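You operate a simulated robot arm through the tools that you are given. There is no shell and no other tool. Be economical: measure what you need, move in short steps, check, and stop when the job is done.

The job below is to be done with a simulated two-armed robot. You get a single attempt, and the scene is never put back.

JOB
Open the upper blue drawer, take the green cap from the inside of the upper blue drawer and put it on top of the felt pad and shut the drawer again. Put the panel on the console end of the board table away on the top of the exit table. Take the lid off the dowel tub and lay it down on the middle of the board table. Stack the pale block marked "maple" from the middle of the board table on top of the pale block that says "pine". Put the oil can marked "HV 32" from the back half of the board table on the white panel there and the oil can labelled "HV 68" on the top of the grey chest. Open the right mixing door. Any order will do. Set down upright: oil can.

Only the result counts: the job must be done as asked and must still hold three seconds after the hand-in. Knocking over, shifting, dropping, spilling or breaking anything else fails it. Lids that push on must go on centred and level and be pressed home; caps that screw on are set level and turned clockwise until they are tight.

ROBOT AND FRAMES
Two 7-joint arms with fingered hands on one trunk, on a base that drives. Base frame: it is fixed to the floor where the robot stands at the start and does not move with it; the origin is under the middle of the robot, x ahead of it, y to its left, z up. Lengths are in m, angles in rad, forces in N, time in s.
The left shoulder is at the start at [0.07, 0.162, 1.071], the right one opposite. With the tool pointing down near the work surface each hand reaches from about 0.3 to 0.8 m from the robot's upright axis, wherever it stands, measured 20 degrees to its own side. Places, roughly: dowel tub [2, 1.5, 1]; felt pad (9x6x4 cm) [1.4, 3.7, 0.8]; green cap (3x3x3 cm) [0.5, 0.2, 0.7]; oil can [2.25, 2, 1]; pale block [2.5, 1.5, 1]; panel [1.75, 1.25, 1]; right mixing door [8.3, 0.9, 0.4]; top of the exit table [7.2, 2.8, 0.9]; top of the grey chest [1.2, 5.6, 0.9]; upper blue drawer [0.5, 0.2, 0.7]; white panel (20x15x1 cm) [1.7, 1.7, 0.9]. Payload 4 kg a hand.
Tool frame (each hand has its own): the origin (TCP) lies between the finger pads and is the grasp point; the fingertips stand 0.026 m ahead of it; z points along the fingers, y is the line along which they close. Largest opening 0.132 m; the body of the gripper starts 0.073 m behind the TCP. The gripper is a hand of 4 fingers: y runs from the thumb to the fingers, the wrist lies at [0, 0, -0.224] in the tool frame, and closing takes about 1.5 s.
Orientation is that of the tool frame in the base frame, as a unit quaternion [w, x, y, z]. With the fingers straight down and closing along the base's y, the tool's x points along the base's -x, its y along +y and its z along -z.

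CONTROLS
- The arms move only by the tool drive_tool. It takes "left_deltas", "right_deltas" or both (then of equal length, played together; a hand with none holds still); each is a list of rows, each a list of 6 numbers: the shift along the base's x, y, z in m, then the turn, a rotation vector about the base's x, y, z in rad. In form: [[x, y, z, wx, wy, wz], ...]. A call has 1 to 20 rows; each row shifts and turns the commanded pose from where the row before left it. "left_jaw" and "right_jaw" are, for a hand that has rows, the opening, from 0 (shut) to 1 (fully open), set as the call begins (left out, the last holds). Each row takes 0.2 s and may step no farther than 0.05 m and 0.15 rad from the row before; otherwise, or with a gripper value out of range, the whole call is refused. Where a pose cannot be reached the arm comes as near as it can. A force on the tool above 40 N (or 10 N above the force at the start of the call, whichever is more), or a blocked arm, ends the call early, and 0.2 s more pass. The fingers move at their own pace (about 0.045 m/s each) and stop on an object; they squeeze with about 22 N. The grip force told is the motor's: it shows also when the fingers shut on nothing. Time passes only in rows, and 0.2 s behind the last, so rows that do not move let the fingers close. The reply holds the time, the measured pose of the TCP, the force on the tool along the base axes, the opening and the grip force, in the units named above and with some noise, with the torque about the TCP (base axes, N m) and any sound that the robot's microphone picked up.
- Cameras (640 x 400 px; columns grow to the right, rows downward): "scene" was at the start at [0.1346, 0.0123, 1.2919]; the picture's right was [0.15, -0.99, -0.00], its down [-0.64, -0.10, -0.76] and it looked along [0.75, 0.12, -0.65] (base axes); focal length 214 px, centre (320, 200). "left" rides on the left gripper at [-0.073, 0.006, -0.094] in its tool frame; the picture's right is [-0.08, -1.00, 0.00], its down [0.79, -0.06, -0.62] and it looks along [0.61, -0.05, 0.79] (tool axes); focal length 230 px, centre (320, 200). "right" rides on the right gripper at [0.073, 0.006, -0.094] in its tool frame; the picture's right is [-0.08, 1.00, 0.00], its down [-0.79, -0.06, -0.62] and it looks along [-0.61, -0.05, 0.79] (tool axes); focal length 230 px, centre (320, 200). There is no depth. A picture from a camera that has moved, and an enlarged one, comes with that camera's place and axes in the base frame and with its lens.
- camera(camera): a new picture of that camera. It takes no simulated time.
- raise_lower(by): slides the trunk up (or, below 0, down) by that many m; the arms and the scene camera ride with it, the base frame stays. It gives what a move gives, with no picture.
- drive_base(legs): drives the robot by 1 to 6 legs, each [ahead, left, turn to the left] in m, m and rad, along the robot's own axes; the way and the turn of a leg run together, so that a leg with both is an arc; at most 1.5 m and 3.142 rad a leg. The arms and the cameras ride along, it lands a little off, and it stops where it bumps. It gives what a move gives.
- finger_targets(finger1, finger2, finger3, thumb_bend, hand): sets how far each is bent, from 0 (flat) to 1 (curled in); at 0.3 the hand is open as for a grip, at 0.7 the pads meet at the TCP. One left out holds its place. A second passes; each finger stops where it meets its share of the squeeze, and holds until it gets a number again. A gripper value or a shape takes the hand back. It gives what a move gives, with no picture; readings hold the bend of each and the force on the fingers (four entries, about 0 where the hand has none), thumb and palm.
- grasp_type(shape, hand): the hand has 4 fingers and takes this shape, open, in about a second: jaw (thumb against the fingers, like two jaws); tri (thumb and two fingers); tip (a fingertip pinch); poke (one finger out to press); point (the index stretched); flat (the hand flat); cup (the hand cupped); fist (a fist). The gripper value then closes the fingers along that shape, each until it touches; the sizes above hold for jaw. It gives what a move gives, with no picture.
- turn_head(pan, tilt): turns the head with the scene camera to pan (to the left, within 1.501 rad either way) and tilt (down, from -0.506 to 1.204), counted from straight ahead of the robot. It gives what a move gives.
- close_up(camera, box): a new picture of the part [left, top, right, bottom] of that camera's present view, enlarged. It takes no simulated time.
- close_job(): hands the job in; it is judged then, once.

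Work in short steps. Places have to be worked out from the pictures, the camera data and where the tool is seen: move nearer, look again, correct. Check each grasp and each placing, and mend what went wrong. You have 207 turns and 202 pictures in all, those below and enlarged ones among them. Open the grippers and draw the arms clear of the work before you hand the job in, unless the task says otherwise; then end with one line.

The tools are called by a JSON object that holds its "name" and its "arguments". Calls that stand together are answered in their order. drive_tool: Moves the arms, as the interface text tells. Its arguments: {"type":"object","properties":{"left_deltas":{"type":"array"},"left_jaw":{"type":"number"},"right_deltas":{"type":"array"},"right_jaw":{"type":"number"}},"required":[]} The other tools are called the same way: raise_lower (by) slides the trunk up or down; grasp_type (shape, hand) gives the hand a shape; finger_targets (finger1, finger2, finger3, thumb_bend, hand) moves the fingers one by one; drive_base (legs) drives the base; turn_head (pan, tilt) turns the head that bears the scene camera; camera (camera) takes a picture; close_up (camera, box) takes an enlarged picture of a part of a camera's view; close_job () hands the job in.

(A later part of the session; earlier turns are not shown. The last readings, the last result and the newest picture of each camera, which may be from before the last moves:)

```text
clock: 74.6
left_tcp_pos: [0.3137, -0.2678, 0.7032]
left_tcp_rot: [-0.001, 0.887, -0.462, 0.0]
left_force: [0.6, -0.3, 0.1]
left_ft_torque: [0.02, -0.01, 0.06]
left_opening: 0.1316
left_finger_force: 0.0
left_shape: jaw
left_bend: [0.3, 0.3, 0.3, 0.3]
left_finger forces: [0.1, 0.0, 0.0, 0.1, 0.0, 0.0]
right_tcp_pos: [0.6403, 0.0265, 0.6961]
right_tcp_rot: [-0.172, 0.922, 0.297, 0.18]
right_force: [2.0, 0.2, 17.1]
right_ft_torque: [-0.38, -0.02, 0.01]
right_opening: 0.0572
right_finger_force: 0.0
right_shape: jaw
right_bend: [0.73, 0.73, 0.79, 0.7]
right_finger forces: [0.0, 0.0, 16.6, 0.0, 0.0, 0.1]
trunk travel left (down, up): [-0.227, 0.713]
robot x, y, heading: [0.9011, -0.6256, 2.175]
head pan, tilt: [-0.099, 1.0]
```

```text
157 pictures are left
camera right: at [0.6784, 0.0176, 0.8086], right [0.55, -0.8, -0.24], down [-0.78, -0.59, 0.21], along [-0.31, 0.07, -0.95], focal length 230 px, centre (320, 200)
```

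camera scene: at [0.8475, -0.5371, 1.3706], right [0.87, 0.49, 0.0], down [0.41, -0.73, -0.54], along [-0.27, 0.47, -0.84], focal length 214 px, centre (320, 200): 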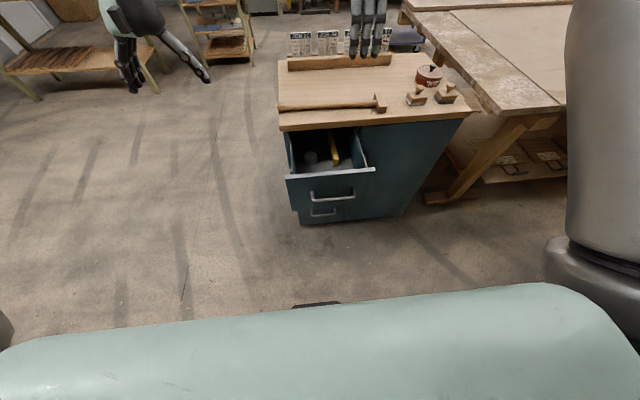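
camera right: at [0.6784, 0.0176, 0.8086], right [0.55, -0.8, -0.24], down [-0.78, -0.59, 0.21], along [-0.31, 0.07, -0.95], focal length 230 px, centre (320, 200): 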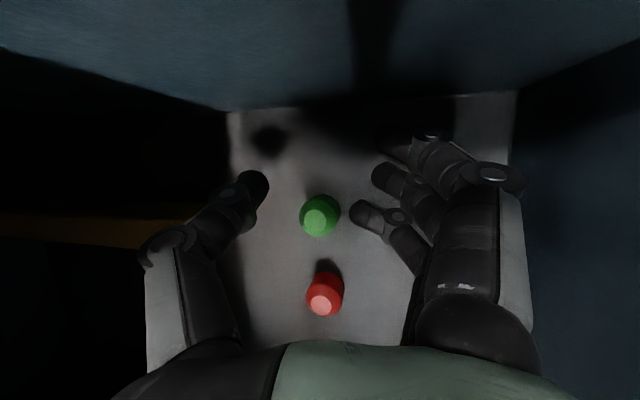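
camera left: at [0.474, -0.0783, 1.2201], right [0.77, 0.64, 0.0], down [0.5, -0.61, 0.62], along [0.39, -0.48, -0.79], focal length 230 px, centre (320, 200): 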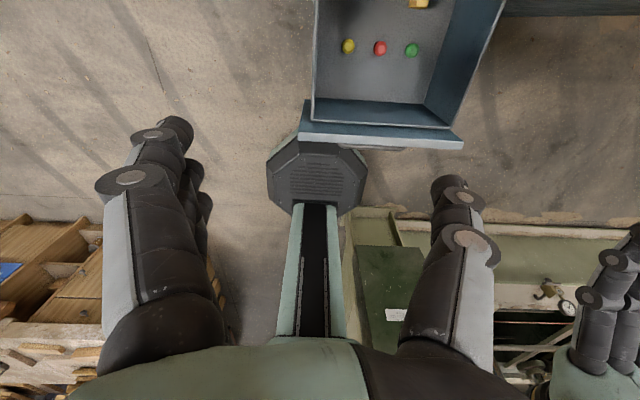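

The cap sits ~2.3 cm off toward −s from the thumb's line, so the thumb passed beside it. I lift, reduce the lean by 10°, shift −s, and look.

{"name": "drive_tool", "arguments": {"right_deltas": [[0, 0, 0.015, 0, 0, 0], [0, 0, 0.015, 0, 0, 0], [-0.008, -0.006, 0, -0.05, 0.0715, 0], [-0.008, -0.006, 0, -0.05, 0.0715, 0]]}}

{"name": "camera", "arguments": {"camera": "right"}}

```text
clock: 75.6
left_tcp_pos: [0.3137, -0.2663, 0.7021]
left_tcp_rot: [0.0, 0.887, -0.462, 0.001]
left_force: [-0.3, -0.1, 0.2]
left_ft_torque: [-0.01, 0.0, 0.03]
left_opening: 0.1321
left_finger_force: 0.0
left_shape: jaw
left_bend: [0.3, 0.3, 0.3, 0.3]
left_finger forces: [0.0, 0.0, 0.0, 0.0, 0.0, 0.1]
right_tcp_pos: [0.6308, 0.0101, 0.7164]
right_tcp_rot: [-0.144, 0.94, 0.293, 0.099]
right_force: [-0.8, 0.0, -0.7]
right_ft_torque: [-0.01, 0.0, 0.0]
right_opening: 0.059
right_finger_force: 0.0
right_shape: jaw
right_bend: [0.73, 0.73, 0.73, 0.7]
right_finger forces: [0.1, 0.0, 0.0, 0.1, 0.0, 0.1]
right hand out of reach, approached as far as the arm can: row 2
trunk travel left (down, up): [-0.227, 0.713]
robot x, y, heading: [0.8992, -0.6246, 2.185]
head pan, tilt: [-0.099, 1.0]
```

```text
156 pictures are left
camera right: at [0.6839, 0.0137, 0.8236], right [0.51, -0.83, -0.23], down [-0.73, -0.56, 0.38], along [-0.45, -0.03, -0.89], focal length 230 px, centre (320, 200)
```

right: 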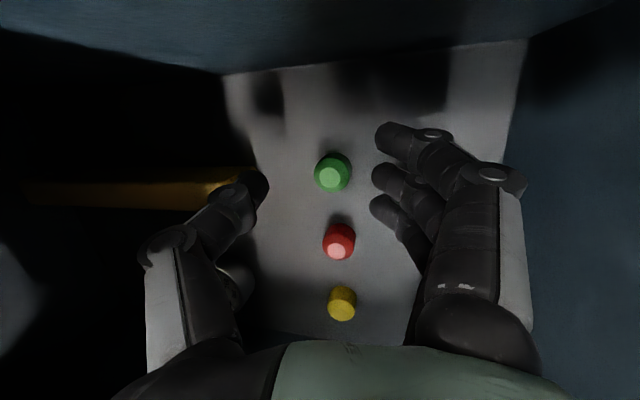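

Cap is now straight below the TCP. I go down ~1.7 cm and close.

{"name": "drive_tool", "arguments": {"right_deltas": [[0, 0, -0.009, 0, 0, 0], [0, 0, -0.009, 0, 0, 0], [0, 0, 0, 0, 0, 0]]}}

{"name": "camera", "arguments": {"camera": "right"}}

```text
clock: 76.4
left_tcp_pos: [0.3126, -0.2656, 0.7033]
left_tcp_rot: [0.0, 0.887, -0.461, 0.0]
left_force: [0.1, -0.1, 1.1]
left_ft_torque: [0.03, 0.0, 0.0]
left_opening: 0.1317
left_finger_force: 0.1
left_shape: jaw
left_bend: [0.3, 0.3, 0.3, 0.3]
left_finger forces: [0.0, 0.1, 0.0, 0.0, 0.0, 0.0]
right_tcp_pos: [0.6317, 0.0089, 0.7001]
right_tcp_rot: [-0.144, 0.94, 0.292, 0.098]
right_force: [1.4, 0.1, 6.0]
right_ft_torque: [-0.23, -0.07, 0.02]
right_opening: 0.0588
right_finger_force: 0.1
right_shape: jaw
right_bend: [0.73, 0.73, 0.74, 0.7]
right_finger forces: [0.0, 0.1, 6.3, 0.0, 0.0, 0.0]
trunk travel left (down, up): [-0.227, 0.713]
robot x, y, heading: [0.8964, -0.6253, 2.176]
head pan, tilt: [-0.099, 1.0]
```

```text
155 pictures are left
camera right: at [0.6844, 0.0118, 0.8066], right [0.51, -0.82, -0.23], down [-0.73, -0.56, 0.38], along [-0.45, -0.02, -0.89], focal length 230 px, centre (320, 200)
```

right: 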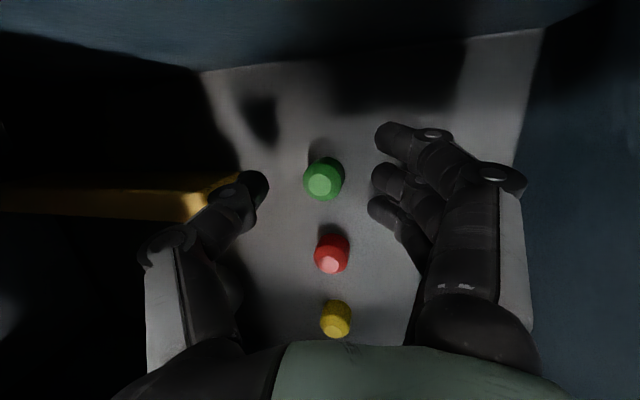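

Cap is in line with thumb and middle finger. Closing.

{"name": "drive_tool", "arguments": {"right_deltas": [[0, 0, 0, 0, 0, 0], [0, 0, 0, 0, 0, 0], [0, 0, 0, 0, 0, 0], [0, 0, 0, 0, 0, 0], [0, 0, 0, 0, 0, 0], [0, 0, 0, 0, 0, 0]], "right_jaw": 0}}

{"name": "camera", "arguments": {"camera": "right"}}

```text
clock: 77.8
left_tcp_pos: [0.3146, -0.2671, 0.7036]
left_tcp_rot: [0.0, 0.887, -0.462, 0.0]
left_force: [0.2, -0.6, 0.0]
left_ft_torque: [0.02, 0.0, -0.02]
left_opening: 0.1318
left_finger_force: 0.1
left_shape: jaw
left_bend: [0.3, 0.3, 0.3, 0.3]
left_finger forces: [0.0, 0.1, 0.0, 0.0, 0.0, 0.1]
right_tcp_pos: [0.6306, 0.0081, 0.6999]
right_tcp_rot: [-0.145, 0.94, 0.293, 0.098]
right_force: [-0.2, 0.9, 10.4]
right_ft_torque: [0.13, 0.0, 0.01]
right_opening: 0.0088
right_finger_force: 22.2
right_shape: jaw
right_bend: [0.67, 0.71, 0.76, 0.71]
right_finger forces: [0.1, 13.8, 0.0, 0.0, 20.3, 0.0]
trunk travel left (down, up): [-0.227, 0.713]
robot x, y, heading: [0.8982, -0.628, 2.18]
head pan, tilt: [-0.099, 1.0]
```

```text
154 pictures are left
camera right: at [0.684, 0.0114, 0.8071], right [0.51, -0.82, -0.24], down [-0.73, -0.57, 0.38], along [-0.45, -0.02, -0.89], focal length 230 px, centre (320, 200)
```

right: 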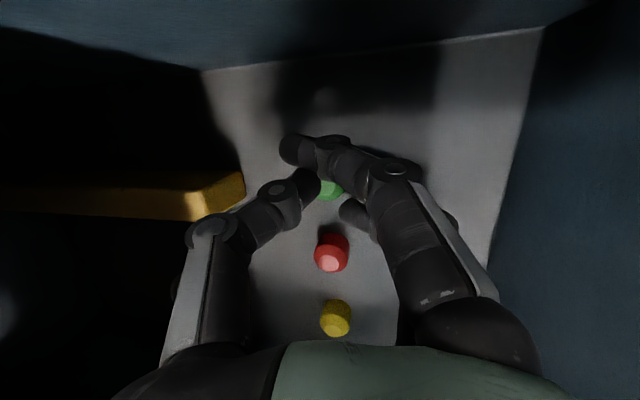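

Thumb and middle finger hold it. I lift by the trunk and check.

{"name": "raise_lower", "arguments": {"by": 0.25}}

{"name": "camera", "arguments": {"camera": "right"}}

```text
clock: 80.4
left_tcp_pos: [0.3141, -0.2659, 0.9522]
left_tcp_rot: [0.001, 0.887, -0.461, 0.001]
left_force: [0.0, -0.1, 0.1]
left_ft_torque: [0.01, -0.02, 0.02]
left_opening: 0.1323
left_finger_force: 0.0
left_shape: jaw
left_bend: [0.3, 0.3, 0.3, 0.3]
left_finger forces: [0.0, 0.0, 0.1, 0.0, 0.1, 0.0]
right_tcp_pos: [0.6306, 0.0086, 0.9491]
right_tcp_rot: [-0.144, 0.94, 0.294, 0.099]
right_force: [0.1, 0.6, -0.9]
right_ft_torque: [0.0, 0.01, 0.01]
right_opening: 0.0077
right_finger_force: 22.3
right_shape: jaw
right_bend: [0.67, 0.7, 0.76, 0.7]
right_finger forces: [0.0, 13.0, 0.0, 0.0, 14.5, 0.0]
trunk travel left (down, up): [-0.477, 0.463]
robot x, y, heading: [0.9004, -0.6273, 2.185]
head pan, tilt: [-0.099, 1.0]
```

```text
153 pictures are left
camera right: at [0.6838, 0.0123, 1.0554], right [0.52, -0.82, -0.23], down [-0.73, -0.56, 0.38], along [-0.44, -0.03, -0.9], focal length 230 px, centre (320, 200)
```

right: 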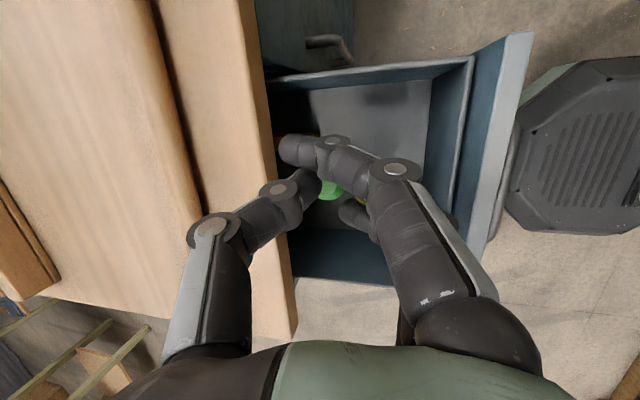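

Green cap is securely held. Next, shut the drawer with the left hand: I reposition the base so the left arm can push straight at the drawer front.

{"name": "drive_base", "arguments": {"legs": [[-0.11, 0.12, 0], [0, 0, -0.43]]}}

{"name": "grasp_type", "arguments": {"shape": "fist", "hand": "left"}}

{"name": "turn_head", "arguments": {"pan": 0.3, "tilt": 0.8}}

{"name": "camera", "arguments": {"camera": "scene"}}

```text
clock: 83.1
left_tcp_pos: [0.4841, -0.2126, 0.9523]
left_tcp_rot: [0.001, 0.767, -0.642, 0.0]
left_force: [-0.3, 0.4, -0.5]
left_ft_torque: [0.03, 0.0, -0.01]
left_opening: 0.1317
left_finger_force: 0.0
left_shape: jaw
left_bend: [0.3, 0.3, 0.3, 0.3]
left_finger forces: [0.0, 0.0, 0.1, 0.1, 0.0, 0.0]
right_tcp_pos: [0.8878, -0.096, 0.9498]
right_tcp_rot: [-0.119, 0.981, 0.084, 0.128]
right_force: [0.2, 1.3, 0.1]
right_ft_torque: [0.0, 0.0, -0.03]
right_opening: 0.0077
right_finger_force: 22.0
right_shape: jaw
right_bend: [0.67, 0.7, 0.76, 0.7]
right_finger forces: [0.0, 12.9, 0.0, 0.1, 14.3, 0.1]
trunk travel left (down, up): [-0.477, 0.463]
robot x, y, heading: [0.8616, -0.7869, 1.751]
head pan, tilt: [-0.099, 1.0]
```

```text
clock: 84.0
left_tcp_pos: [0.4826, -0.2131, 0.9516]
left_tcp_rot: [0.001, 0.767, -0.641, 0.001]
left_force: [-0.1, -0.7, 0.6]
left_ft_torque: [0.0, 0.0, -0.04]
left_opening: 0.0001
left_finger_force: 0.1
left_shape: fist
left_bend: [1.0, 1.0, 0.99, 0.54]
left_finger forces: [0.1, 0.0, 0.1, 0.1, 0.0, 0.0]
right_tcp_pos: [0.8873, -0.0966, 0.9481]
right_tcp_rot: [-0.12, 0.981, 0.085, 0.127]
right_force: [0.1, -0.7, 1.1]
right_ft_torque: [-0.02, -0.01, -0.02]
right_opening: 0.0074
right_finger_force: 22.2
right_shape: jaw
right_bend: [0.67, 0.7, 0.76, 0.7]
right_finger forces: [0.0, 12.9, 0.0, 0.0, 14.3, 0.0]
trunk travel left (down, up): [-0.477, 0.463]
robot x, y, heading: [0.8628, -0.7828, 1.75]
head pan, tilt: [-0.099, 1.0]
```

```text
clock: 84.8
left_tcp_pos: [0.4836, -0.2123, 0.952]
left_tcp_rot: [0.001, 0.767, -0.642, 0.0]
left_force: [0.1, -0.4, 0.0]
left_ft_torque: [-0.02, 0.02, -0.01]
left_opening: 0.0001
left_finger_force: 0.1
left_shape: fist
left_bend: [1.0, 1.0, 0.98, 0.54]
left_finger forces: [0.1, 0.0, 0.0, 0.0, 0.0, 0.0]
right_tcp_pos: [0.8861, -0.0961, 0.9486]
right_tcp_rot: [-0.12, 0.981, 0.085, 0.127]
right_force: [0.5, -1.0, -1.5]
right_ft_torque: [0.01, -0.01, 0.02]
right_opening: 0.0076
right_finger_force: 22.2
right_shape: jaw
right_bend: [0.67, 0.7, 0.76, 0.7]
right_finger forces: [0.0, 12.9, 0.0, 0.0, 14.2, 0.1]
trunk travel left (down, up): [-0.477, 0.463]
robot x, y, heading: [0.8601, -0.7861, 1.75]
head pan, tilt: [0.3, 0.799]
```

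```text
152 pictures are left
camera scene: at [0.8194, -0.6635, 1.2113], right [0.89, 0.46, 0.0], down [0.33, -0.64, -0.7], along [-0.32, 0.62, -0.72], focal length 214 px, centre (320, 200)
```

scene: 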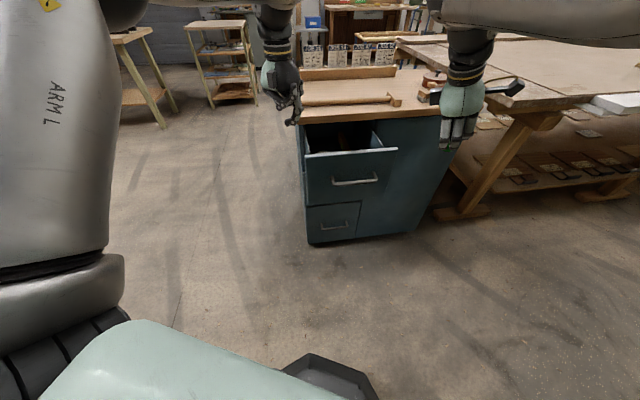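

Pitch the left fist forward while moving it in front of the drawer front.

{"name": "drive_tool", "arguments": {"left_deltas": [[0.012, -0.012, 0, 0.1407, 0.0255, 0], [0.017, -0.01, 0, 0.1407, 0.0255, 0], [0.018, -0.01, 0, 0.1407, 0.0255, 0], [0.018, -0.01, 0, 0.1407, 0.0255, 0], [0.018, -0.005, 0, 0.1407, 0.0255, 0], [0.018, 0, 0, 0.1407, 0.0255, 0], [0.018, 0, 0, 0.1407, 0.0255, 0], [0.018, 0, 0, 0.1407, 0.0255, 0], [0.018, 0, 0, 0.1407, 0.0255, 0], [0.018, 0, 0, 0.1407, 0.0255, 0], [0.018, 0, 0, 0.1407, 0.0255, 0]]}}

{"name": "camera", "arguments": {"camera": "scene"}}

```text
clock: 87.4
left_tcp_pos: [0.6408, -0.2455, 0.9861]
left_tcp_rot: [-0.464, 0.575, -0.412, -0.533]
left_force: [0.0, -0.1, -0.3]
left_ft_torque: [0.02, 0.0, -0.06]
left_opening: 0.0001
left_finger_force: 0.1
left_shape: fist
left_bend: [0.99, 1.0, 0.98, 0.54]
left_finger forces: [0.1, 0.1, 0.1, 0.0, 0.0, 0.0]
left hand out of reach, approached as far as the arm can: row 11
right_tcp_pos: [0.8863, -0.0945, 0.9481]
right_tcp_rot: [-0.119, 0.981, 0.085, 0.128]
right_force: [0.1, -0.6, -1.2]
right_ft_torque: [0.0, -0.03, 0.0]
right_opening: 0.0076
right_finger_force: 22.2
right_shape: jaw
right_bend: [0.67, 0.7, 0.76, 0.7]
right_finger forces: [0.0, 12.8, 0.0, 0.0, 14.3, 0.0]
trunk travel left (down, up): [-0.477, 0.463]
robot x, y, heading: [0.8627, -0.7887, 1.746]
head pan, tilt: [0.3, 0.799]
stopped in row 11 (left hand): the arm was blocked; the commanded pose is now the measured one
```

```text
151 pictures are left
camera scene: at [0.8171, -0.664, 1.2113], right [0.89, 0.46, 0.0], down [0.33, -0.64, -0.7], along [-0.32, 0.62, -0.72], focal length 214 px, centre (320, 200)
```

scene: 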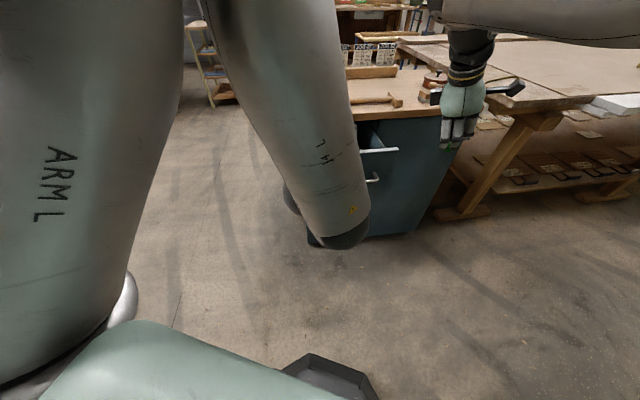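

The fist now points forward at (0.64,-0.245). I lower the trunk 0.2 to drawer height.

{"name": "raise_lower", "arguments": {"by": -0.2}}

{"name": "camera", "arguments": {"camera": "left"}}

```text
clock: 89.6
left_tcp_pos: [0.6429, -0.2457, 0.7856]
left_tcp_rot: [-0.463, 0.575, -0.413, -0.534]
left_force: [0.7, 0.1, 0.0]
left_ft_torque: [0.03, 0.0, 0.05]
left_opening: 0.0001
left_finger_force: 0.0
left_shape: fist
left_bend: [0.99, 1.0, 0.98, 0.54]
left_finger forces: [0.0, 0.1, 0.1, 0.0, 0.1, 0.1]
right_tcp_pos: [0.887, -0.0958, 0.7501]
right_tcp_rot: [-0.12, 0.981, 0.084, 0.128]
right_force: [0.0, -0.3, 0.4]
right_ft_torque: [-0.02, 0.01, 0.01]
right_opening: 0.0075
right_finger_force: 22.3
right_shape: jaw
right_bend: [0.67, 0.7, 0.76, 0.7]
right_finger forces: [0.0, 12.9, 0.0, 0.0, 14.3, 0.0]
trunk travel left (down, up): [-0.277, 0.663]
robot x, y, heading: [0.8646, -0.7856, 1.749]
head pan, tilt: [0.3, 0.799]
```

```text
150 pictures are left
camera left: at [0.6534, -0.3391, 0.8572], right [0.96, 0.23, 0.17], down [0.27, -0.57, -0.78], along [-0.08, 0.79, -0.61], focal length 230 px, centre (320, 200)
```

left: 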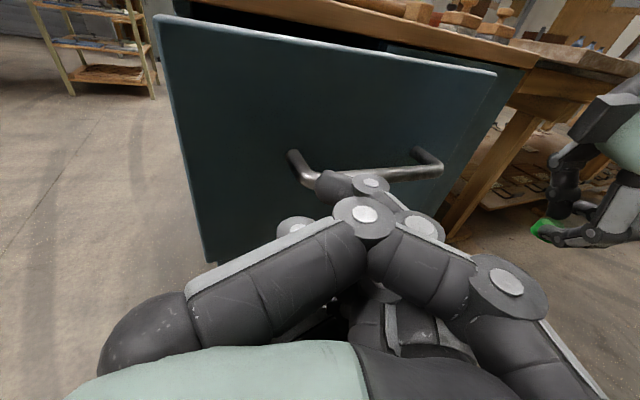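

Fist is aligned at the handle. I first draw the right hand (with cap) back to keep it clear of the cabinet, then push with the base.

{"name": "drive_tool", "arguments": {"right_deltas": [[0.023, -0.033, 0, 0, 0, 0], [0.023, -0.033, 0, 0, 0, 0], [0.023, -0.033, 0, 0, 0, 0], [0.023, -0.033, 0.01, 0, 0, 0]]}}

{"name": "drive_base", "arguments": {"legs": [[0.1087, 0.0505, 0]]}}

{"name": "camera", "arguments": {"camera": "left"}}

```text
clock: 90.6
left_tcp_pos: [0.6365, -0.2423, 0.7821]
left_tcp_rot: [-0.462, 0.577, -0.413, -0.533]
left_force: [-1.6, -0.7, -0.3]
left_ft_torque: [-0.03, 0.0, 0.0]
left_opening: 0.0002
left_finger_force: 0.1
left_shape: fist
left_bend: [0.99, 1.0, 0.98, 0.54]
left_finger forces: [0.0, 0.0, 0.1, 0.1, 0.0, 0.1]
right_tcp_pos: [0.9732, -0.2251, 0.7564]
right_tcp_rot: [-0.117, 0.981, 0.086, 0.131]
right_force: [0.3, 0.6, -0.5]
right_ft_torque: [0.02, 0.0, 0.01]
right_opening: 0.0074
right_finger_force: 22.1
right_shape: jaw
right_bend: [0.67, 0.7, 0.76, 0.7]
right_finger forces: [0.0, 12.9, 0.0, 0.0, 13.9, 0.1]
trunk travel left (down, up): [-0.277, 0.663]
robot x, y, heading: [0.8606, -0.7831, 1.752]
head pan, tilt: [0.3, 0.799]
```

```text
clock: 91.8
left_tcp_pos: [0.5722, -0.1447, 0.7862]
left_tcp_rot: [-0.463, 0.575, -0.413, -0.534]
left_force: [-0.5, 0.7, 0.0]
left_ft_torque: [0.0, 0.01, -0.01]
left_opening: 0.0
left_finger_force: 0.0
left_shape: fist
left_bend: [0.99, 1.0, 0.98, 0.54]
left_finger forces: [0.1, 0.0, 0.0, 0.0, 0.0, 0.0]
right_tcp_pos: [0.906, -0.1272, 0.758]
right_tcp_rot: [-0.119, 0.981, 0.085, 0.128]
right_force: [-1.5, 0.0, -0.1]
right_ft_torque: [0.01, 0.0, -0.04]
right_opening: 0.0074
right_finger_force: 22.0
right_shape: jaw
right_bend: [0.67, 0.7, 0.76, 0.7]
right_finger forces: [0.0, 12.9, 0.1, 0.1, 14.0, 0.0]
trunk travel left (down, up): [-0.277, 0.663]
robot x, y, heading: [0.7942, -0.6822, 1.751]
head pan, tilt: [0.3, 0.799]
```

```text
149 pictures are left
camera left: at [0.5817, -0.2386, 0.8566], right [0.96, 0.23, 0.17], down [0.27, -0.57, -0.77], along [-0.08, 0.79, -0.61], focal length 230 px, centre (320, 200)
```

left: 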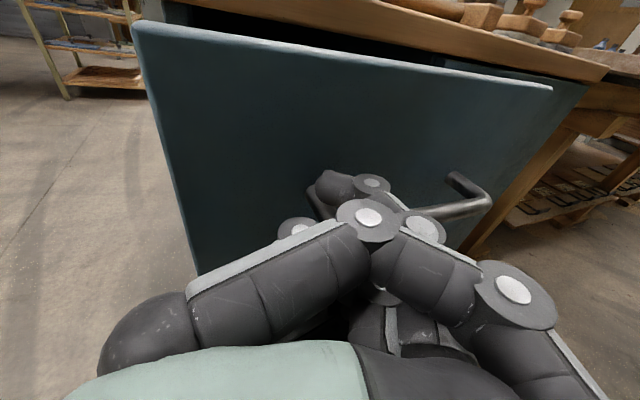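

Still pushing; another 0.1 m along the drawer axis.

{"name": "drive_base", "arguments": {"legs": [[0.1, 0.047, 0]]}}

{"name": "camera", "arguments": {"camera": "left"}}

```text
clock: 93.1
left_tcp_pos: [0.5058, -0.0524, 0.7856]
left_tcp_rot: [-0.462, 0.576, -0.412, -0.535]
left_force: [0.1, 0.2, 0.6]
left_ft_torque: [-0.01, -0.01, 0.0]
left_opening: 0.0
left_finger_force: 0.0
left_shape: fist
left_bend: [0.98, 1.0, 0.98, 0.54]
left_finger forces: [0.1, 0.0, 0.0, 0.1, 0.0, 0.0]
right_tcp_pos: [0.8416, -0.0341, 0.7579]
right_tcp_rot: [-0.119, 0.981, 0.087, 0.128]
right_force: [-0.4, 0.5, -0.8]
right_ft_torque: [-0.01, 0.0, -0.01]
right_opening: 0.0073
right_finger_force: 21.9
right_shape: jaw
right_bend: [0.67, 0.7, 0.76, 0.7]
right_finger forces: [0.1, 12.9, 0.0, 0.1, 13.9, 0.0]
trunk travel left (down, up): [-0.277, 0.663]
robot x, y, heading: [0.7311, -0.5914, 1.75]
head pan, tilt: [0.3, 0.799]
```

```text
148 pictures are left
camera left: at [0.5167, -0.1461, 0.8568], right [0.96, 0.23, 0.17], down [0.27, -0.57, -0.77], along [-0.08, 0.79, -0.61], focal length 230 px, centre (320, 200)
```

left: 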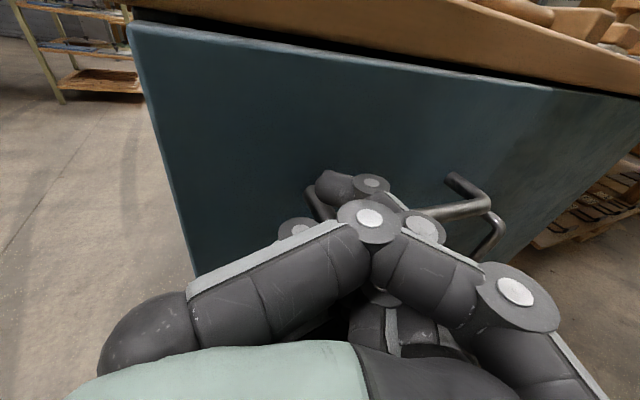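

Drawer slides in. Continue with smaller steps.

{"name": "drive_base", "arguments": {"legs": [[0.054, 0.025, 0]]}}

{"name": "camera", "arguments": {"camera": "left"}}

```text
clock: 94.0
left_tcp_pos: [0.4895, -0.026, 0.7891]
left_tcp_rot: [-0.465, 0.572, -0.414, -0.533]
left_force: [5.6, -10.8, 3.1]
left_ft_torque: [0.13, 0.08, 0.01]
left_opening: 0.0001
left_finger_force: 0.0
left_shape: fist
left_bend: [0.98, 1.0, 0.98, 0.58]
left_finger forces: [0.0, 0.1, 0.0, 0.0, 12.5, 0.0]
right_tcp_pos: [0.8215, -0.0072, 0.7591]
right_tcp_rot: [-0.121, 0.981, 0.087, 0.126]
right_force: [-0.8, -0.1, -0.6]
right_ft_torque: [0.0, 0.0, -0.01]
right_opening: 0.0074
right_finger_force: 22.0
right_shape: jaw
right_bend: [0.67, 0.7, 0.76, 0.7]
right_finger forces: [0.1, 12.9, 0.0, 0.0, 14.0, 0.0]
trunk travel left (down, up): [-0.277, 0.663]
robot x, y, heading: [0.7086, -0.5669, 1.748]
head pan, tilt: [0.3, 0.799]
stopped in leg 1: the force on the tool passed its limit at 49 N (the readings are from after the stop); the commanded pose is now the measured one
```

```text
147 pictures are left
camera left: at [0.4999, -0.1205, 0.8589], right [0.96, 0.22, 0.17], down [0.27, -0.57, -0.78], along [-0.07, 0.79, -0.61], focal length 230 px, centre (320, 200)
```

left: 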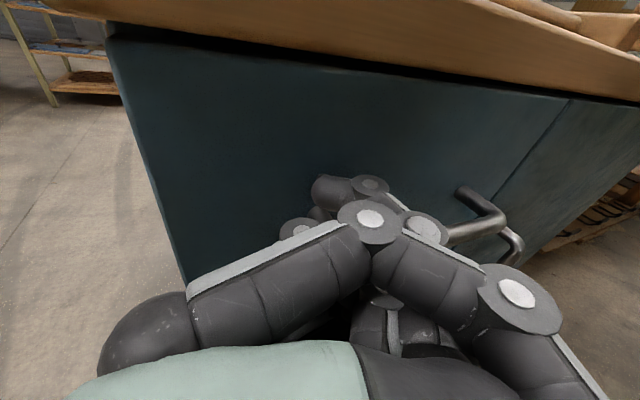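

The drawer reached its stop. I back off and verify.

{"name": "drive_base", "arguments": {"legs": [[-0.226, -0.09, 0]]}}

{"name": "close_up", "arguments": {"camera": "left", "box": [100, 0, 580, 300]}}

```text
clock: 95.7
left_tcp_pos: [0.6172, -0.2244, 0.7869]
left_tcp_rot: [-0.465, 0.573, -0.414, -0.533]
left_force: [0.5, 0.2, -0.1]
left_ft_torque: [0.0, 0.03, 0.02]
left_opening: 0.0
left_finger_force: 0.0
left_shape: fist
left_bend: [0.98, 1.0, 0.98, 0.54]
left_finger forces: [0.1, 0.0, 0.0, 0.0, 0.0, 0.0]
right_tcp_pos: [0.9477, -0.2032, 0.7579]
right_tcp_rot: [-0.12, 0.98, 0.089, 0.127]
right_force: [-0.1, -0.4, 0.4]
right_ft_torque: [0.01, -0.01, 0.0]
right_opening: 0.0073
right_finger_force: 21.6
right_shape: jaw
right_bend: [0.67, 0.7, 0.76, 0.7]
right_finger forces: [0.0, 12.9, 0.1, 0.0, 13.9, 0.0]
trunk travel left (down, up): [-0.277, 0.663]
robot x, y, heading: [0.8406, -0.7575, 1.764]
head pan, tilt: [0.3, 0.799]
```

```text
1.33 times, centred on (340, 150) of left
camera zoom: at [0.626, -0.3177, 0.8582], right [0.96, 0.22, 0.17], down [0.27, -0.57, -0.78], along [-0.08, 0.79, -0.61], focal length 307 px, centre (293, 267)
```

zoom: 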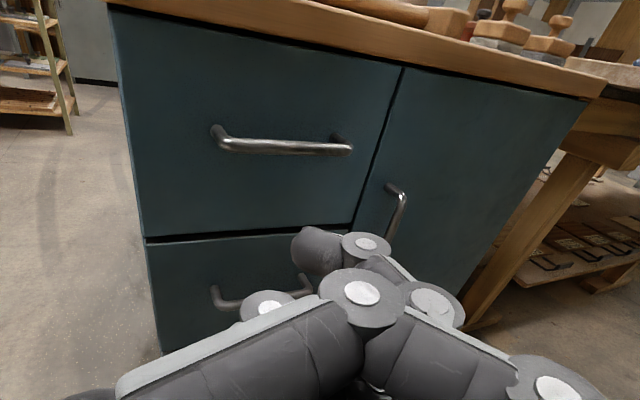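

Drawer is shut flush. I return the left hand to pointing down (jaw) and raise the trunk for travel.

{"name": "drive_tool", "arguments": {"left_deltas": [[0, -0.01, 0.02, -0.1407, -0.0255, 0], [0, -0.01, 0.02, -0.1407, -0.0255, 0], [-0.01, 0, 0.02, -0.1407, -0.0255, 0], [-0.01, 0, 0.02, -0.1407, -0.0255, 0], [-0.01, 0, 0.02, -0.1407, -0.0255, 0], [-0.01, 0, 0, -0.1407, -0.0255, 0], [-0.01, 0, 0, -0.1407, -0.0255, 0], [-0.01, 0, 0, -0.1407, -0.0255, 0], [-0.01, 0, 0, -0.1407, -0.0255, 0], [-0.01, 0, 0, -0.1407, -0.0255, 0], [-0.01, 0, 0, -0.1407, -0.0255, 0]]}}

{"name": "grasp_type", "arguments": {"shape": "jaw", "hand": "left"}}

{"name": "raise_lower", "arguments": {"by": 0.35}}

{"name": "turn_head", "arguments": {"pan": -0.3, "tilt": 0.35}}

{"name": "camera", "arguments": {"camera": "scene"}}

```text
clock: 98.1
left_tcp_pos: [0.536, -0.2614, 0.8571]
left_tcp_rot: [0.016, 0.796, -0.604, -0.018]
left_force: [-0.9, -0.3, -0.1]
left_ft_torque: [0.02, -0.01, -0.04]
left_opening: 0.0
left_finger_force: 0.0
left_shape: fist
left_bend: [0.98, 1.0, 0.98, 0.54]
left_finger forces: [0.0, 0.0, 0.0, 0.1, 0.1, 0.0]
left hand out of reach, approached as far as the arm can: row 11
right_tcp_pos: [0.9463, -0.2024, 0.7589]
right_tcp_rot: [-0.12, 0.981, 0.089, 0.127]
right_force: [-0.3, -0.8, 0.5]
right_ft_torque: [0.0, -0.03, 0.01]
right_opening: 0.0074
right_finger_force: 21.9
right_shape: jaw
right_bend: [0.67, 0.7, 0.76, 0.7]
right_finger forces: [0.0, 12.9, 0.0, 0.0, 13.8, 0.1]
trunk travel left (down, up): [-0.277, 0.663]
robot x, y, heading: [0.8386, -0.7586, 1.76]
head pan, tilt: [0.3, 0.799]
```

```text
clock: 99.0
left_tcp_pos: [0.5384, -0.2621, 0.8567]
left_tcp_rot: [0.015, 0.797, -0.604, -0.019]
left_force: [0.1, 0.5, -0.6]
left_ft_torque: [0.02, 0.01, -0.02]
left_opening: 0.1315
left_finger_force: 0.0
left_shape: jaw
left_bend: [0.3, 0.3, 0.3, 0.3]
left_finger forces: [0.0, 0.0, 0.0, 0.1, 0.0, 0.0]
right_tcp_pos: [0.9484, -0.2024, 0.7579]
right_tcp_rot: [-0.12, 0.981, 0.089, 0.128]
right_force: [-0.7, 0.3, 0.2]
right_ft_torque: [-0.02, -0.01, 0.03]
right_opening: 0.0074
right_finger_force: 21.8
right_shape: jaw
right_bend: [0.67, 0.7, 0.76, 0.7]
right_finger forces: [0.1, 12.9, 0.0, 0.0, 13.9, 0.0]
trunk travel left (down, up): [-0.277, 0.663]
robot x, y, heading: [0.8389, -0.7596, 1.759]
head pan, tilt: [0.3, 0.799]
```

```text
clock: 102.5
left_tcp_pos: [0.5378, -0.2613, 1.2057]
left_tcp_rot: [0.015, 0.797, -0.604, -0.019]
left_force: [0.1, -0.1, -0.3]
left_ft_torque: [0.01, 0.02, -0.04]
left_opening: 0.1319
left_finger_force: 0.2
left_shape: jaw
left_bend: [0.3, 0.3, 0.3, 0.3]
left_finger forces: [0.0, 0.0, 0.0, 0.0, 0.0, 0.1]
right_tcp_pos: [0.948, -0.2023, 1.1077]
right_tcp_rot: [-0.119, 0.981, 0.089, 0.127]
right_force: [-0.4, -0.3, 0.2]
right_ft_torque: [-0.01, 0.0, 0.01]
right_opening: 0.0075
right_finger_force: 21.7
right_shape: jaw
right_bend: [0.67, 0.7, 0.76, 0.7]
right_finger forces: [0.0, 12.9, 0.1, 0.0, 13.8, 0.0]
trunk travel left (down, up): [-0.627, 0.313]
robot x, y, heading: [0.8374, -0.7602, 1.754]
head pan, tilt: [0.3, 0.799]
```

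```text
clock: 103.5
left_tcp_pos: [0.5375, -0.2619, 1.206]
left_tcp_rot: [0.015, 0.797, -0.603, -0.019]
left_force: [-0.2, -0.4, -0.4]
left_ft_torque: [0.0, 0.03, -0.02]
left_opening: 0.132
left_finger_force: 0.1
left_shape: jaw
left_bend: [0.3, 0.3, 0.3, 0.3]
left_finger forces: [0.1, 0.1, 0.0, 0.0, 0.1, 0.0]
right_tcp_pos: [0.9485, -0.2018, 1.1083]
right_tcp_rot: [-0.12, 0.981, 0.089, 0.127]
right_force: [-0.1, 0.3, -1.8]
right_ft_torque: [0.0, -0.02, 0.03]
right_opening: 0.0075
right_finger_force: 22.0
right_shape: jaw
right_bend: [0.67, 0.7, 0.76, 0.7]
right_finger forces: [0.0, 12.9, 0.1, 0.1, 13.8, 0.0]
trunk travel left (down, up): [-0.627, 0.313]
robot x, y, heading: [0.8353, -0.7617, 1.758]
head pan, tilt: [-0.3, 0.351]
```

```text
145 pictures are left
camera scene: at [0.8406, -0.619, 1.4009], right [0.99, -0.11, 0.0], down [-0.04, -0.34, -0.94], along [0.11, 0.93, -0.34], focal length 214 px, centre (320, 200)
```

scene: 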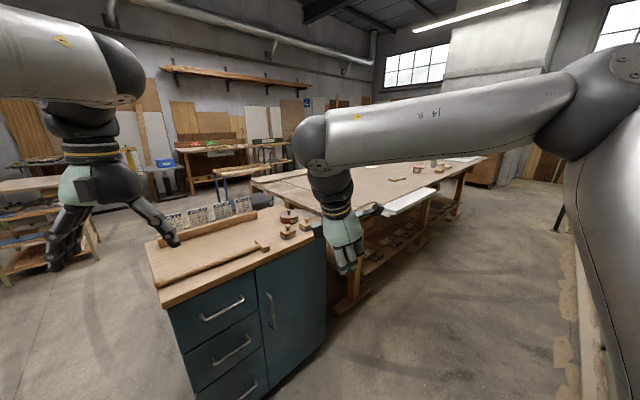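

The passage to the felt pad goes round the chest's left side. I drive to the open area at about (-0.55, -0.45) and look.

{"name": "drive_base", "arguments": {"legs": [[0.5, 1.3, 0], [0, 0, -0.2]]}}

{"name": "turn_head", "arguments": {"pan": -0.2, "tilt": 0.3}}

{"name": "camera", "arguments": {"camera": "scene"}}

```text
clock: 111.1
left_tcp_pos: [-0.7175, 0.0201, 1.2061]
left_tcp_rot: [0.014, 0.735, -0.678, -0.021]
left_force: [0.8, 0.1, 0.0]
left_ft_torque: [0.0, 0.0, -0.04]
left_opening: 0.1319
left_finger_force: 0.1
left_shape: jaw
left_bend: [0.3, 0.3, 0.3, 0.3]
left_finger forces: [0.0, 0.0, 0.0, 0.1, 0.0, 0.0]
right_tcp_pos: [-0.3031, -0.0002, 1.1083]
right_tcp_rot: [-0.106, 0.985, -0.006, 0.138]
right_force: [0.6, 0.6, -0.2]
right_ft_torque: [0.04, 0.02, 0.0]
right_opening: 0.0075
right_finger_force: 22.3
right_shape: jaw
right_bend: [0.67, 0.7, 0.76, 0.7]
right_finger forces: [0.0, 12.8, 0.0, 0.1, 13.7, 0.0]
trunk travel left (down, up): [-0.627, 0.313]
robot x, y, heading: [-0.5196, -0.5267, 1.569]
head pan, tilt: [-0.3, 0.351]
```

```text
clock: 111.7
left_tcp_pos: [-0.7174, 0.0198, 1.2061]
left_tcp_rot: [0.013, 0.735, -0.678, -0.02]
left_force: [0.0, -0.1, 0.3]
left_ft_torque: [-0.04, 0.03, 0.01]
left_opening: 0.132
left_finger_force: 0.0
left_shape: jaw
left_bend: [0.3, 0.3, 0.3, 0.3]
left_finger forces: [0.0, 0.0, 0.1, 0.0, 0.0, 0.0]
right_tcp_pos: [-0.3029, 0.0004, 1.1081]
right_tcp_rot: [-0.108, 0.985, -0.005, 0.138]
right_force: [-0.3, 0.1, 0.5]
right_ft_torque: [-0.02, 0.02, 0.0]
right_opening: 0.0076
right_finger_force: 22.1
right_shape: jaw
right_bend: [0.67, 0.7, 0.76, 0.7]
right_finger forces: [0.0, 12.8, 0.1, 0.1, 13.6, 0.0]
trunk travel left (down, up): [-0.627, 0.313]
robot x, y, heading: [-0.5165, -0.5282, 1.569]
head pan, tilt: [-0.201, 0.3]
```

```text
144 pictures are left
camera scene: at [-0.4959, -0.3859, 1.4057], right [0.98, -0.21, 0.0], down [-0.06, -0.29, -0.96], along [0.2, 0.93, -0.3], focal length 214 px, centre (320, 200)
```

scene: 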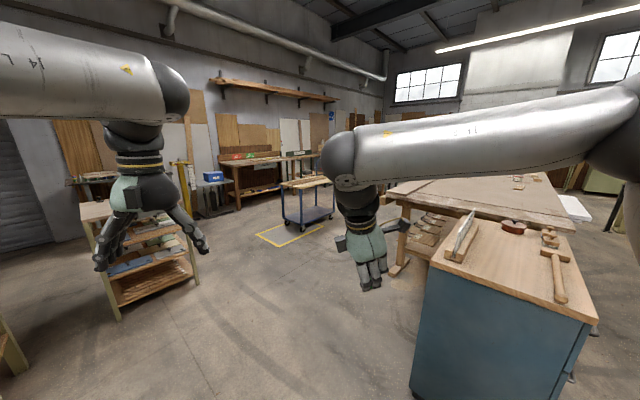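

Clear aisle ahead. I drive forward 1.3 m and look toward the cart and small trestle.

{"name": "drive_base", "arguments": {"legs": [[1.3, 0, -0.5]]}}

{"name": "turn_head", "arguments": {"pan": 0.0, "tilt": 0.3}}

{"name": "camera", "arguments": {"camera": "scene"}}

```text
clock: 118.2
left_tcp_pos: [-0.1061, 1.2898, 1.2061]
left_tcp_rot: [-0.007, -0.545, 0.838, 0.023]
left_force: [0.0, 0.0, -0.2]
left_ft_torque: [0.0, -0.01, 0.0]
left_opening: 0.132
left_finger_force: 0.0
left_shape: jaw
left_bend: [0.3, 0.3, 0.3, 0.3]
left_finger forces: [0.0, 0.0, 0.0, 0.0, 0.1, 0.0]
right_tcp_pos: [0.2461, 1.073, 1.1082]
right_tcp_rot: [-0.07, 0.953, -0.249, 0.161]
right_force: [0.6, -0.6, 0.0]
right_ft_torque: [-0.01, 0.01, 0.01]
right_opening: 0.0076
right_finger_force: 22.1
right_shape: jaw
right_bend: [0.67, 0.7, 0.76, 0.7]
right_finger forces: [0.1, 12.8, 0.0, 0.1, 13.7, 0.0]
trunk travel left (down, up): [-0.627, 0.313]
robot x, y, heading: [-0.1895, 0.713, 1.07]
head pan, tilt: [-0.201, 0.3]
```

```text
clock: 119.0
left_tcp_pos: [-0.1073, 1.2903, 1.2072]
left_tcp_rot: [-0.008, -0.544, 0.839, 0.021]
left_force: [-0.2, 0.0, -0.3]
left_ft_torque: [0.01, 0.0, 0.01]
left_opening: 0.1319
left_finger_force: 0.1
left_shape: jaw
left_bend: [0.3, 0.3, 0.3, 0.3]
left_finger forces: [0.0, 0.0, 0.0, 0.1, 0.1, 0.0]
right_tcp_pos: [0.2479, 1.0718, 1.1086]
right_tcp_rot: [-0.069, 0.953, -0.248, 0.16]
right_force: [0.1, 0.0, 0.3]
right_ft_torque: [0.04, -0.01, 0.01]
right_opening: 0.0073
right_finger_force: 22.0
right_shape: jaw
right_bend: [0.67, 0.7, 0.76, 0.7]
right_finger forces: [0.1, 12.8, 0.0, 0.1, 13.8, 0.0]
trunk travel left (down, up): [-0.627, 0.313]
robot x, y, heading: [-0.1926, 0.7099, 1.067]
head pan, tilt: [0.0, 0.3]
```

```text
143 pictures are left
camera scene: at [-0.122, 0.8382, 1.4057], right [0.87, -0.48, 0.0], down [-0.14, -0.26, -0.96], along [0.46, 0.84, -0.3], focal length 214 px, centre (320, 200)
```

scene: 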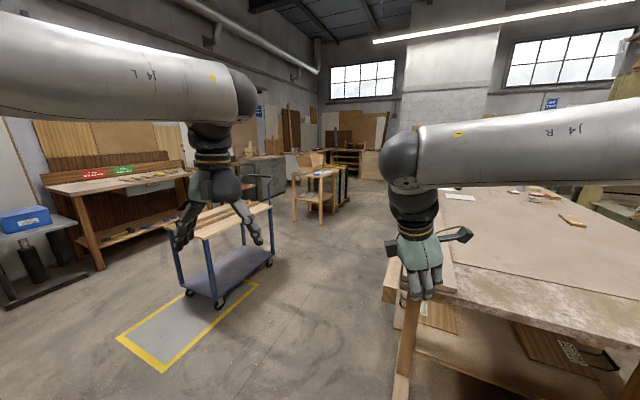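

The gap between cart and table is ample. I drive: left 0.35, ahead 1.3, right 0.4, ahead 0.8.

{"name": "drive_base", "arguments": {"legs": [[0, 0.35, 0], [1.3, 0, 0], [0, -0.42, 0], [0.75, 0, 0]]}}

{"name": "turn_head", "arguments": {"pan": 0.0, "tilt": 0.5}}

{"name": "camera", "arguments": {"camera": "scene"}}

```text
clock: 133.2
left_tcp_pos: [0.923, 3.0567, 1.2074]
left_tcp_rot: [-0.008, -0.556, 0.831, 0.023]
left_force: [-0.7, 0.2, 0.1]
left_ft_torque: [0.0, 0.01, 0.0]
left_opening: 0.1317
left_finger_force: 0.1
left_shape: jaw
left_bend: [0.3, 0.3, 0.3, 0.3]
left_finger forces: [0.0, 0.0, 0.0, 0.0, 0.0, 0.0]
right_tcp_pos: [1.2834, 2.8505, 1.1084]
right_tcp_rot: [-0.072, 0.956, -0.235, 0.159]
right_force: [-0.6, 0.4, 0.0]
right_ft_torque: [0.03, -0.01, -0.04]
right_opening: 0.0074
right_finger_force: 22.2
right_shape: jaw
right_bend: [0.67, 0.7, 0.76, 0.7]
right_finger forces: [0.1, 12.8, 0.0, 0.0, 13.7, 0.1]
trunk travel left (down, up): [-0.627, 0.313]
robot x, y, heading: [0.856, 2.4775, 1.092]
head pan, tilt: [0.0, 0.3]
```

```text
clock: 133.9
left_tcp_pos: [0.9244, 3.0569, 1.2067]
left_tcp_rot: [-0.008, -0.556, 0.831, 0.023]
left_force: [-0.1, 0.3, 0.0]
left_ft_torque: [0.0, 0.02, 0.03]
left_opening: 0.1318
left_finger_force: 0.1
left_shape: jaw
left_bend: [0.3, 0.3, 0.3, 0.3]
left_finger forces: [0.1, 0.0, 0.0, 0.0, 0.0, 0.0]
right_tcp_pos: [1.2822, 2.8508, 1.108]
right_tcp_rot: [-0.071, 0.956, -0.235, 0.16]
right_force: [0.3, -0.4, -0.1]
right_ft_torque: [0.02, -0.03, 0.02]
right_opening: 0.0074
right_finger_force: 22.1
right_shape: jaw
right_bend: [0.67, 0.7, 0.76, 0.7]
right_finger forces: [0.0, 12.8, 0.1, 0.0, 13.7, 0.0]
trunk travel left (down, up): [-0.627, 0.313]
robot x, y, heading: [0.8516, 2.4823, 1.091]
head pan, tilt: [0.0, 0.499]
```

```text
142 pictures are left
camera scene: at [0.9195, 2.6033, 1.3873], right [0.89, -0.46, 0.0], down [-0.22, -0.43, -0.88], along [0.4, 0.78, -0.48], focal length 214 px, centre (320, 200)
```

scene: 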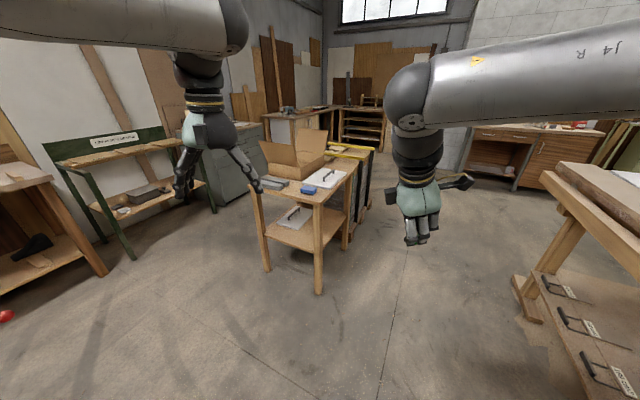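

The small trestle is ahead with a blue pad near its front. A close-up.

{"name": "close_up", "arguments": {"camera": "scene", "box": [240, 120, 400, 220]}}

```text
4.00 times, centred on (320, 170) of scene
camera zoom: at [0.9195, 2.6033, 1.3873], right [0.89, -0.46, 0.0], down [-0.22, -0.43, -0.88], along [0.4, 0.78, -0.48], focal length 858 px, centre (320, 320)
```

zoom: 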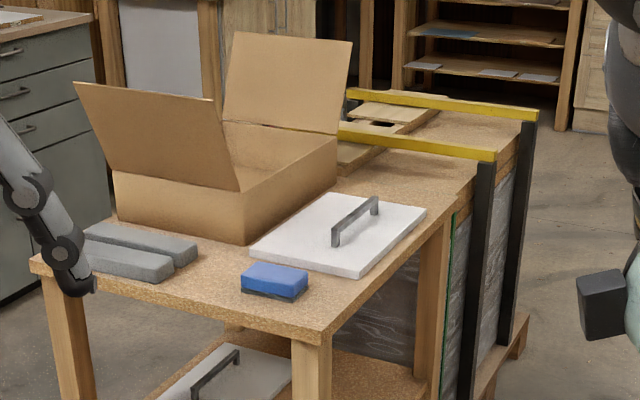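

The blue pad is at about (1.405, 3.706), top z ≈ 0.80. I retract the left hand and drive so the right hand is above it.

{"name": "drive_tool", "arguments": {"left_deltas": [[-0.022, -0.043, 0, 0, 0, 0], [-0.022, -0.043, 0, 0, 0, 0], [-0.022, -0.043, 0, 0, 0, 0], [-0.022, -0.043, 0, 0, 0, 0]]}}

{"name": "drive_base", "arguments": {"legs": [[0.74, 0.21, 0]]}}

{"name": "turn_head", "arguments": {"pan": -0.2, "tilt": 0.85}}

{"name": "camera", "arguments": {"camera": "scene"}}

{"name": "camera", "arguments": {"camera": "right"}}

```text
clock: 134.9
left_tcp_pos: [0.8416, 2.8866, 1.1955]
left_tcp_rot: [-0.007, -0.557, 0.83, 0.023]
left_force: [0.1, 0.2, -0.2]
left_ft_torque: [-0.03, -0.02, -0.02]
left_opening: 0.1321
left_finger_force: 0.1
left_shape: jaw
left_bend: [0.3, 0.3, 0.3, 0.3]
left_finger forces: [0.1, 0.0, 0.1, 0.1, 0.0, 0.1]
left hand out of reach, approached as far as the arm can: row 4
right_tcp_pos: [1.2815, 2.8485, 1.1079]
right_tcp_rot: [-0.073, 0.956, -0.235, 0.159]
right_force: [-0.9, 0.3, 0.2]
right_ft_torque: [0.0, -0.03, 0.01]
right_opening: 0.0076
right_finger_force: 21.7
right_shape: jaw
right_bend: [0.67, 0.7, 0.76, 0.7]
right_finger forces: [0.0, 12.8, 0.1, 0.0, 13.7, 0.0]
trunk travel left (down, up): [-0.627, 0.313]
robot x, y, heading: [0.8503, 2.477, 1.091]
head pan, tilt: [0.0, 0.499]
```

```text
clock: 139.1
left_tcp_pos: [0.9958, 3.643, 1.1945]
left_tcp_rot: [-0.008, -0.556, 0.831, 0.022]
left_force: [1.2, 0.2, 0.8]
left_ft_torque: [0.02, 0.01, -0.02]
left_opening: 0.1321
left_finger_force: 0.0
left_shape: jaw
left_bend: [0.3, 0.3, 0.3, 0.3]
left_finger forces: [0.0, 0.0, 0.0, 0.0, 0.0, 0.0]
right_tcp_pos: [1.4345, 3.6065, 1.1084]
right_tcp_rot: [-0.073, 0.957, -0.234, 0.158]
right_force: [-0.3, -0.5, -0.3]
right_ft_torque: [0.01, 0.02, -0.01]
right_opening: 0.0072
right_finger_force: 22.2
right_shape: jaw
right_bend: [0.67, 0.7, 0.76, 0.7]
right_finger forces: [0.1, 12.8, 0.0, 0.1, 13.6, 0.1]
trunk travel left (down, up): [-0.627, 0.313]
robot x, y, heading: [1.0054, 3.2339, 1.103]
head pan, tilt: [0.0, 0.499]
```

```text
clock: 139.9
left_tcp_pos: [0.9963, 3.6435, 1.193]
left_tcp_rot: [-0.008, -0.557, 0.83, 0.022]
left_force: [1.0, -0.1, 0.1]
left_ft_torque: [-0.03, -0.02, 0.0]
left_opening: 0.132
left_finger_force: 0.0
left_shape: jaw
left_bend: [0.3, 0.3, 0.3, 0.3]
left_finger forces: [0.0, 0.0, 0.0, 0.0, 0.1, 0.1]
right_tcp_pos: [1.4334, 3.6054, 1.1072]
right_tcp_rot: [-0.072, 0.956, -0.234, 0.16]
right_force: [-0.5, 0.8, -0.7]
right_ft_torque: [0.01, 0.01, -0.01]
right_opening: 0.0073
right_finger_force: 22.2
right_shape: jaw
right_bend: [0.67, 0.7, 0.76, 0.7]
right_finger forces: [0.0, 12.7, 0.1, 0.0, 13.8, 0.0]
trunk travel left (down, up): [-0.627, 0.313]
robot x, y, heading: [1.0052, 3.2345, 1.096]
head pan, tilt: [-0.201, 0.85]
```

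```text
140 pictures are left
camera scene: at [1.0786, 3.3387, 1.3574], right [0.78, -0.63, 0.0], down [-0.47, -0.59, -0.66], along [0.41, 0.52, -0.75], focal length 214 px, centre (320, 200)
```

scene: 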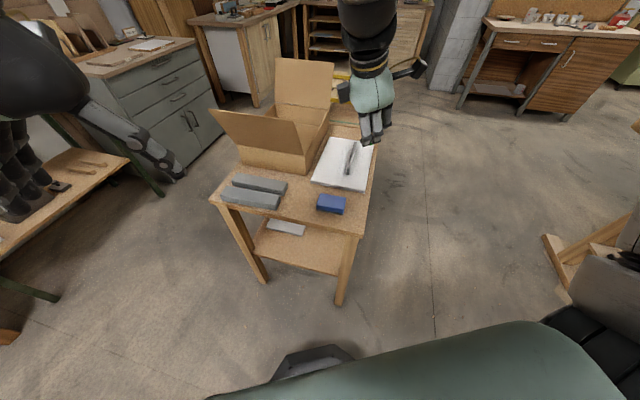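

```text
139 pictures are left
camera right: at [1.4612, 3.5613, 1.2147], right [-0.49, -0.84, -0.23], down [-0.84, 0.38, 0.38], along [-0.23, 0.38, -0.9], focal length 230 px, centre (320, 200)
```

right: 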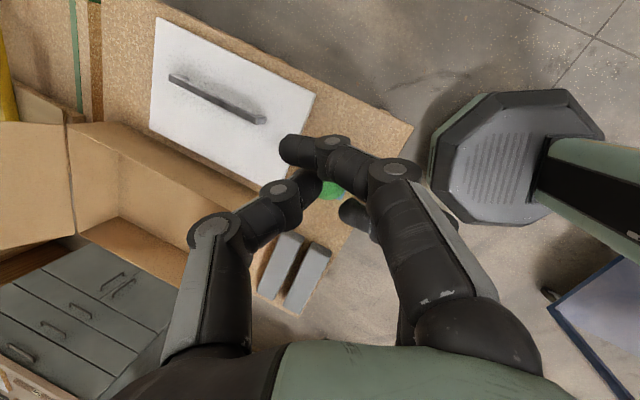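

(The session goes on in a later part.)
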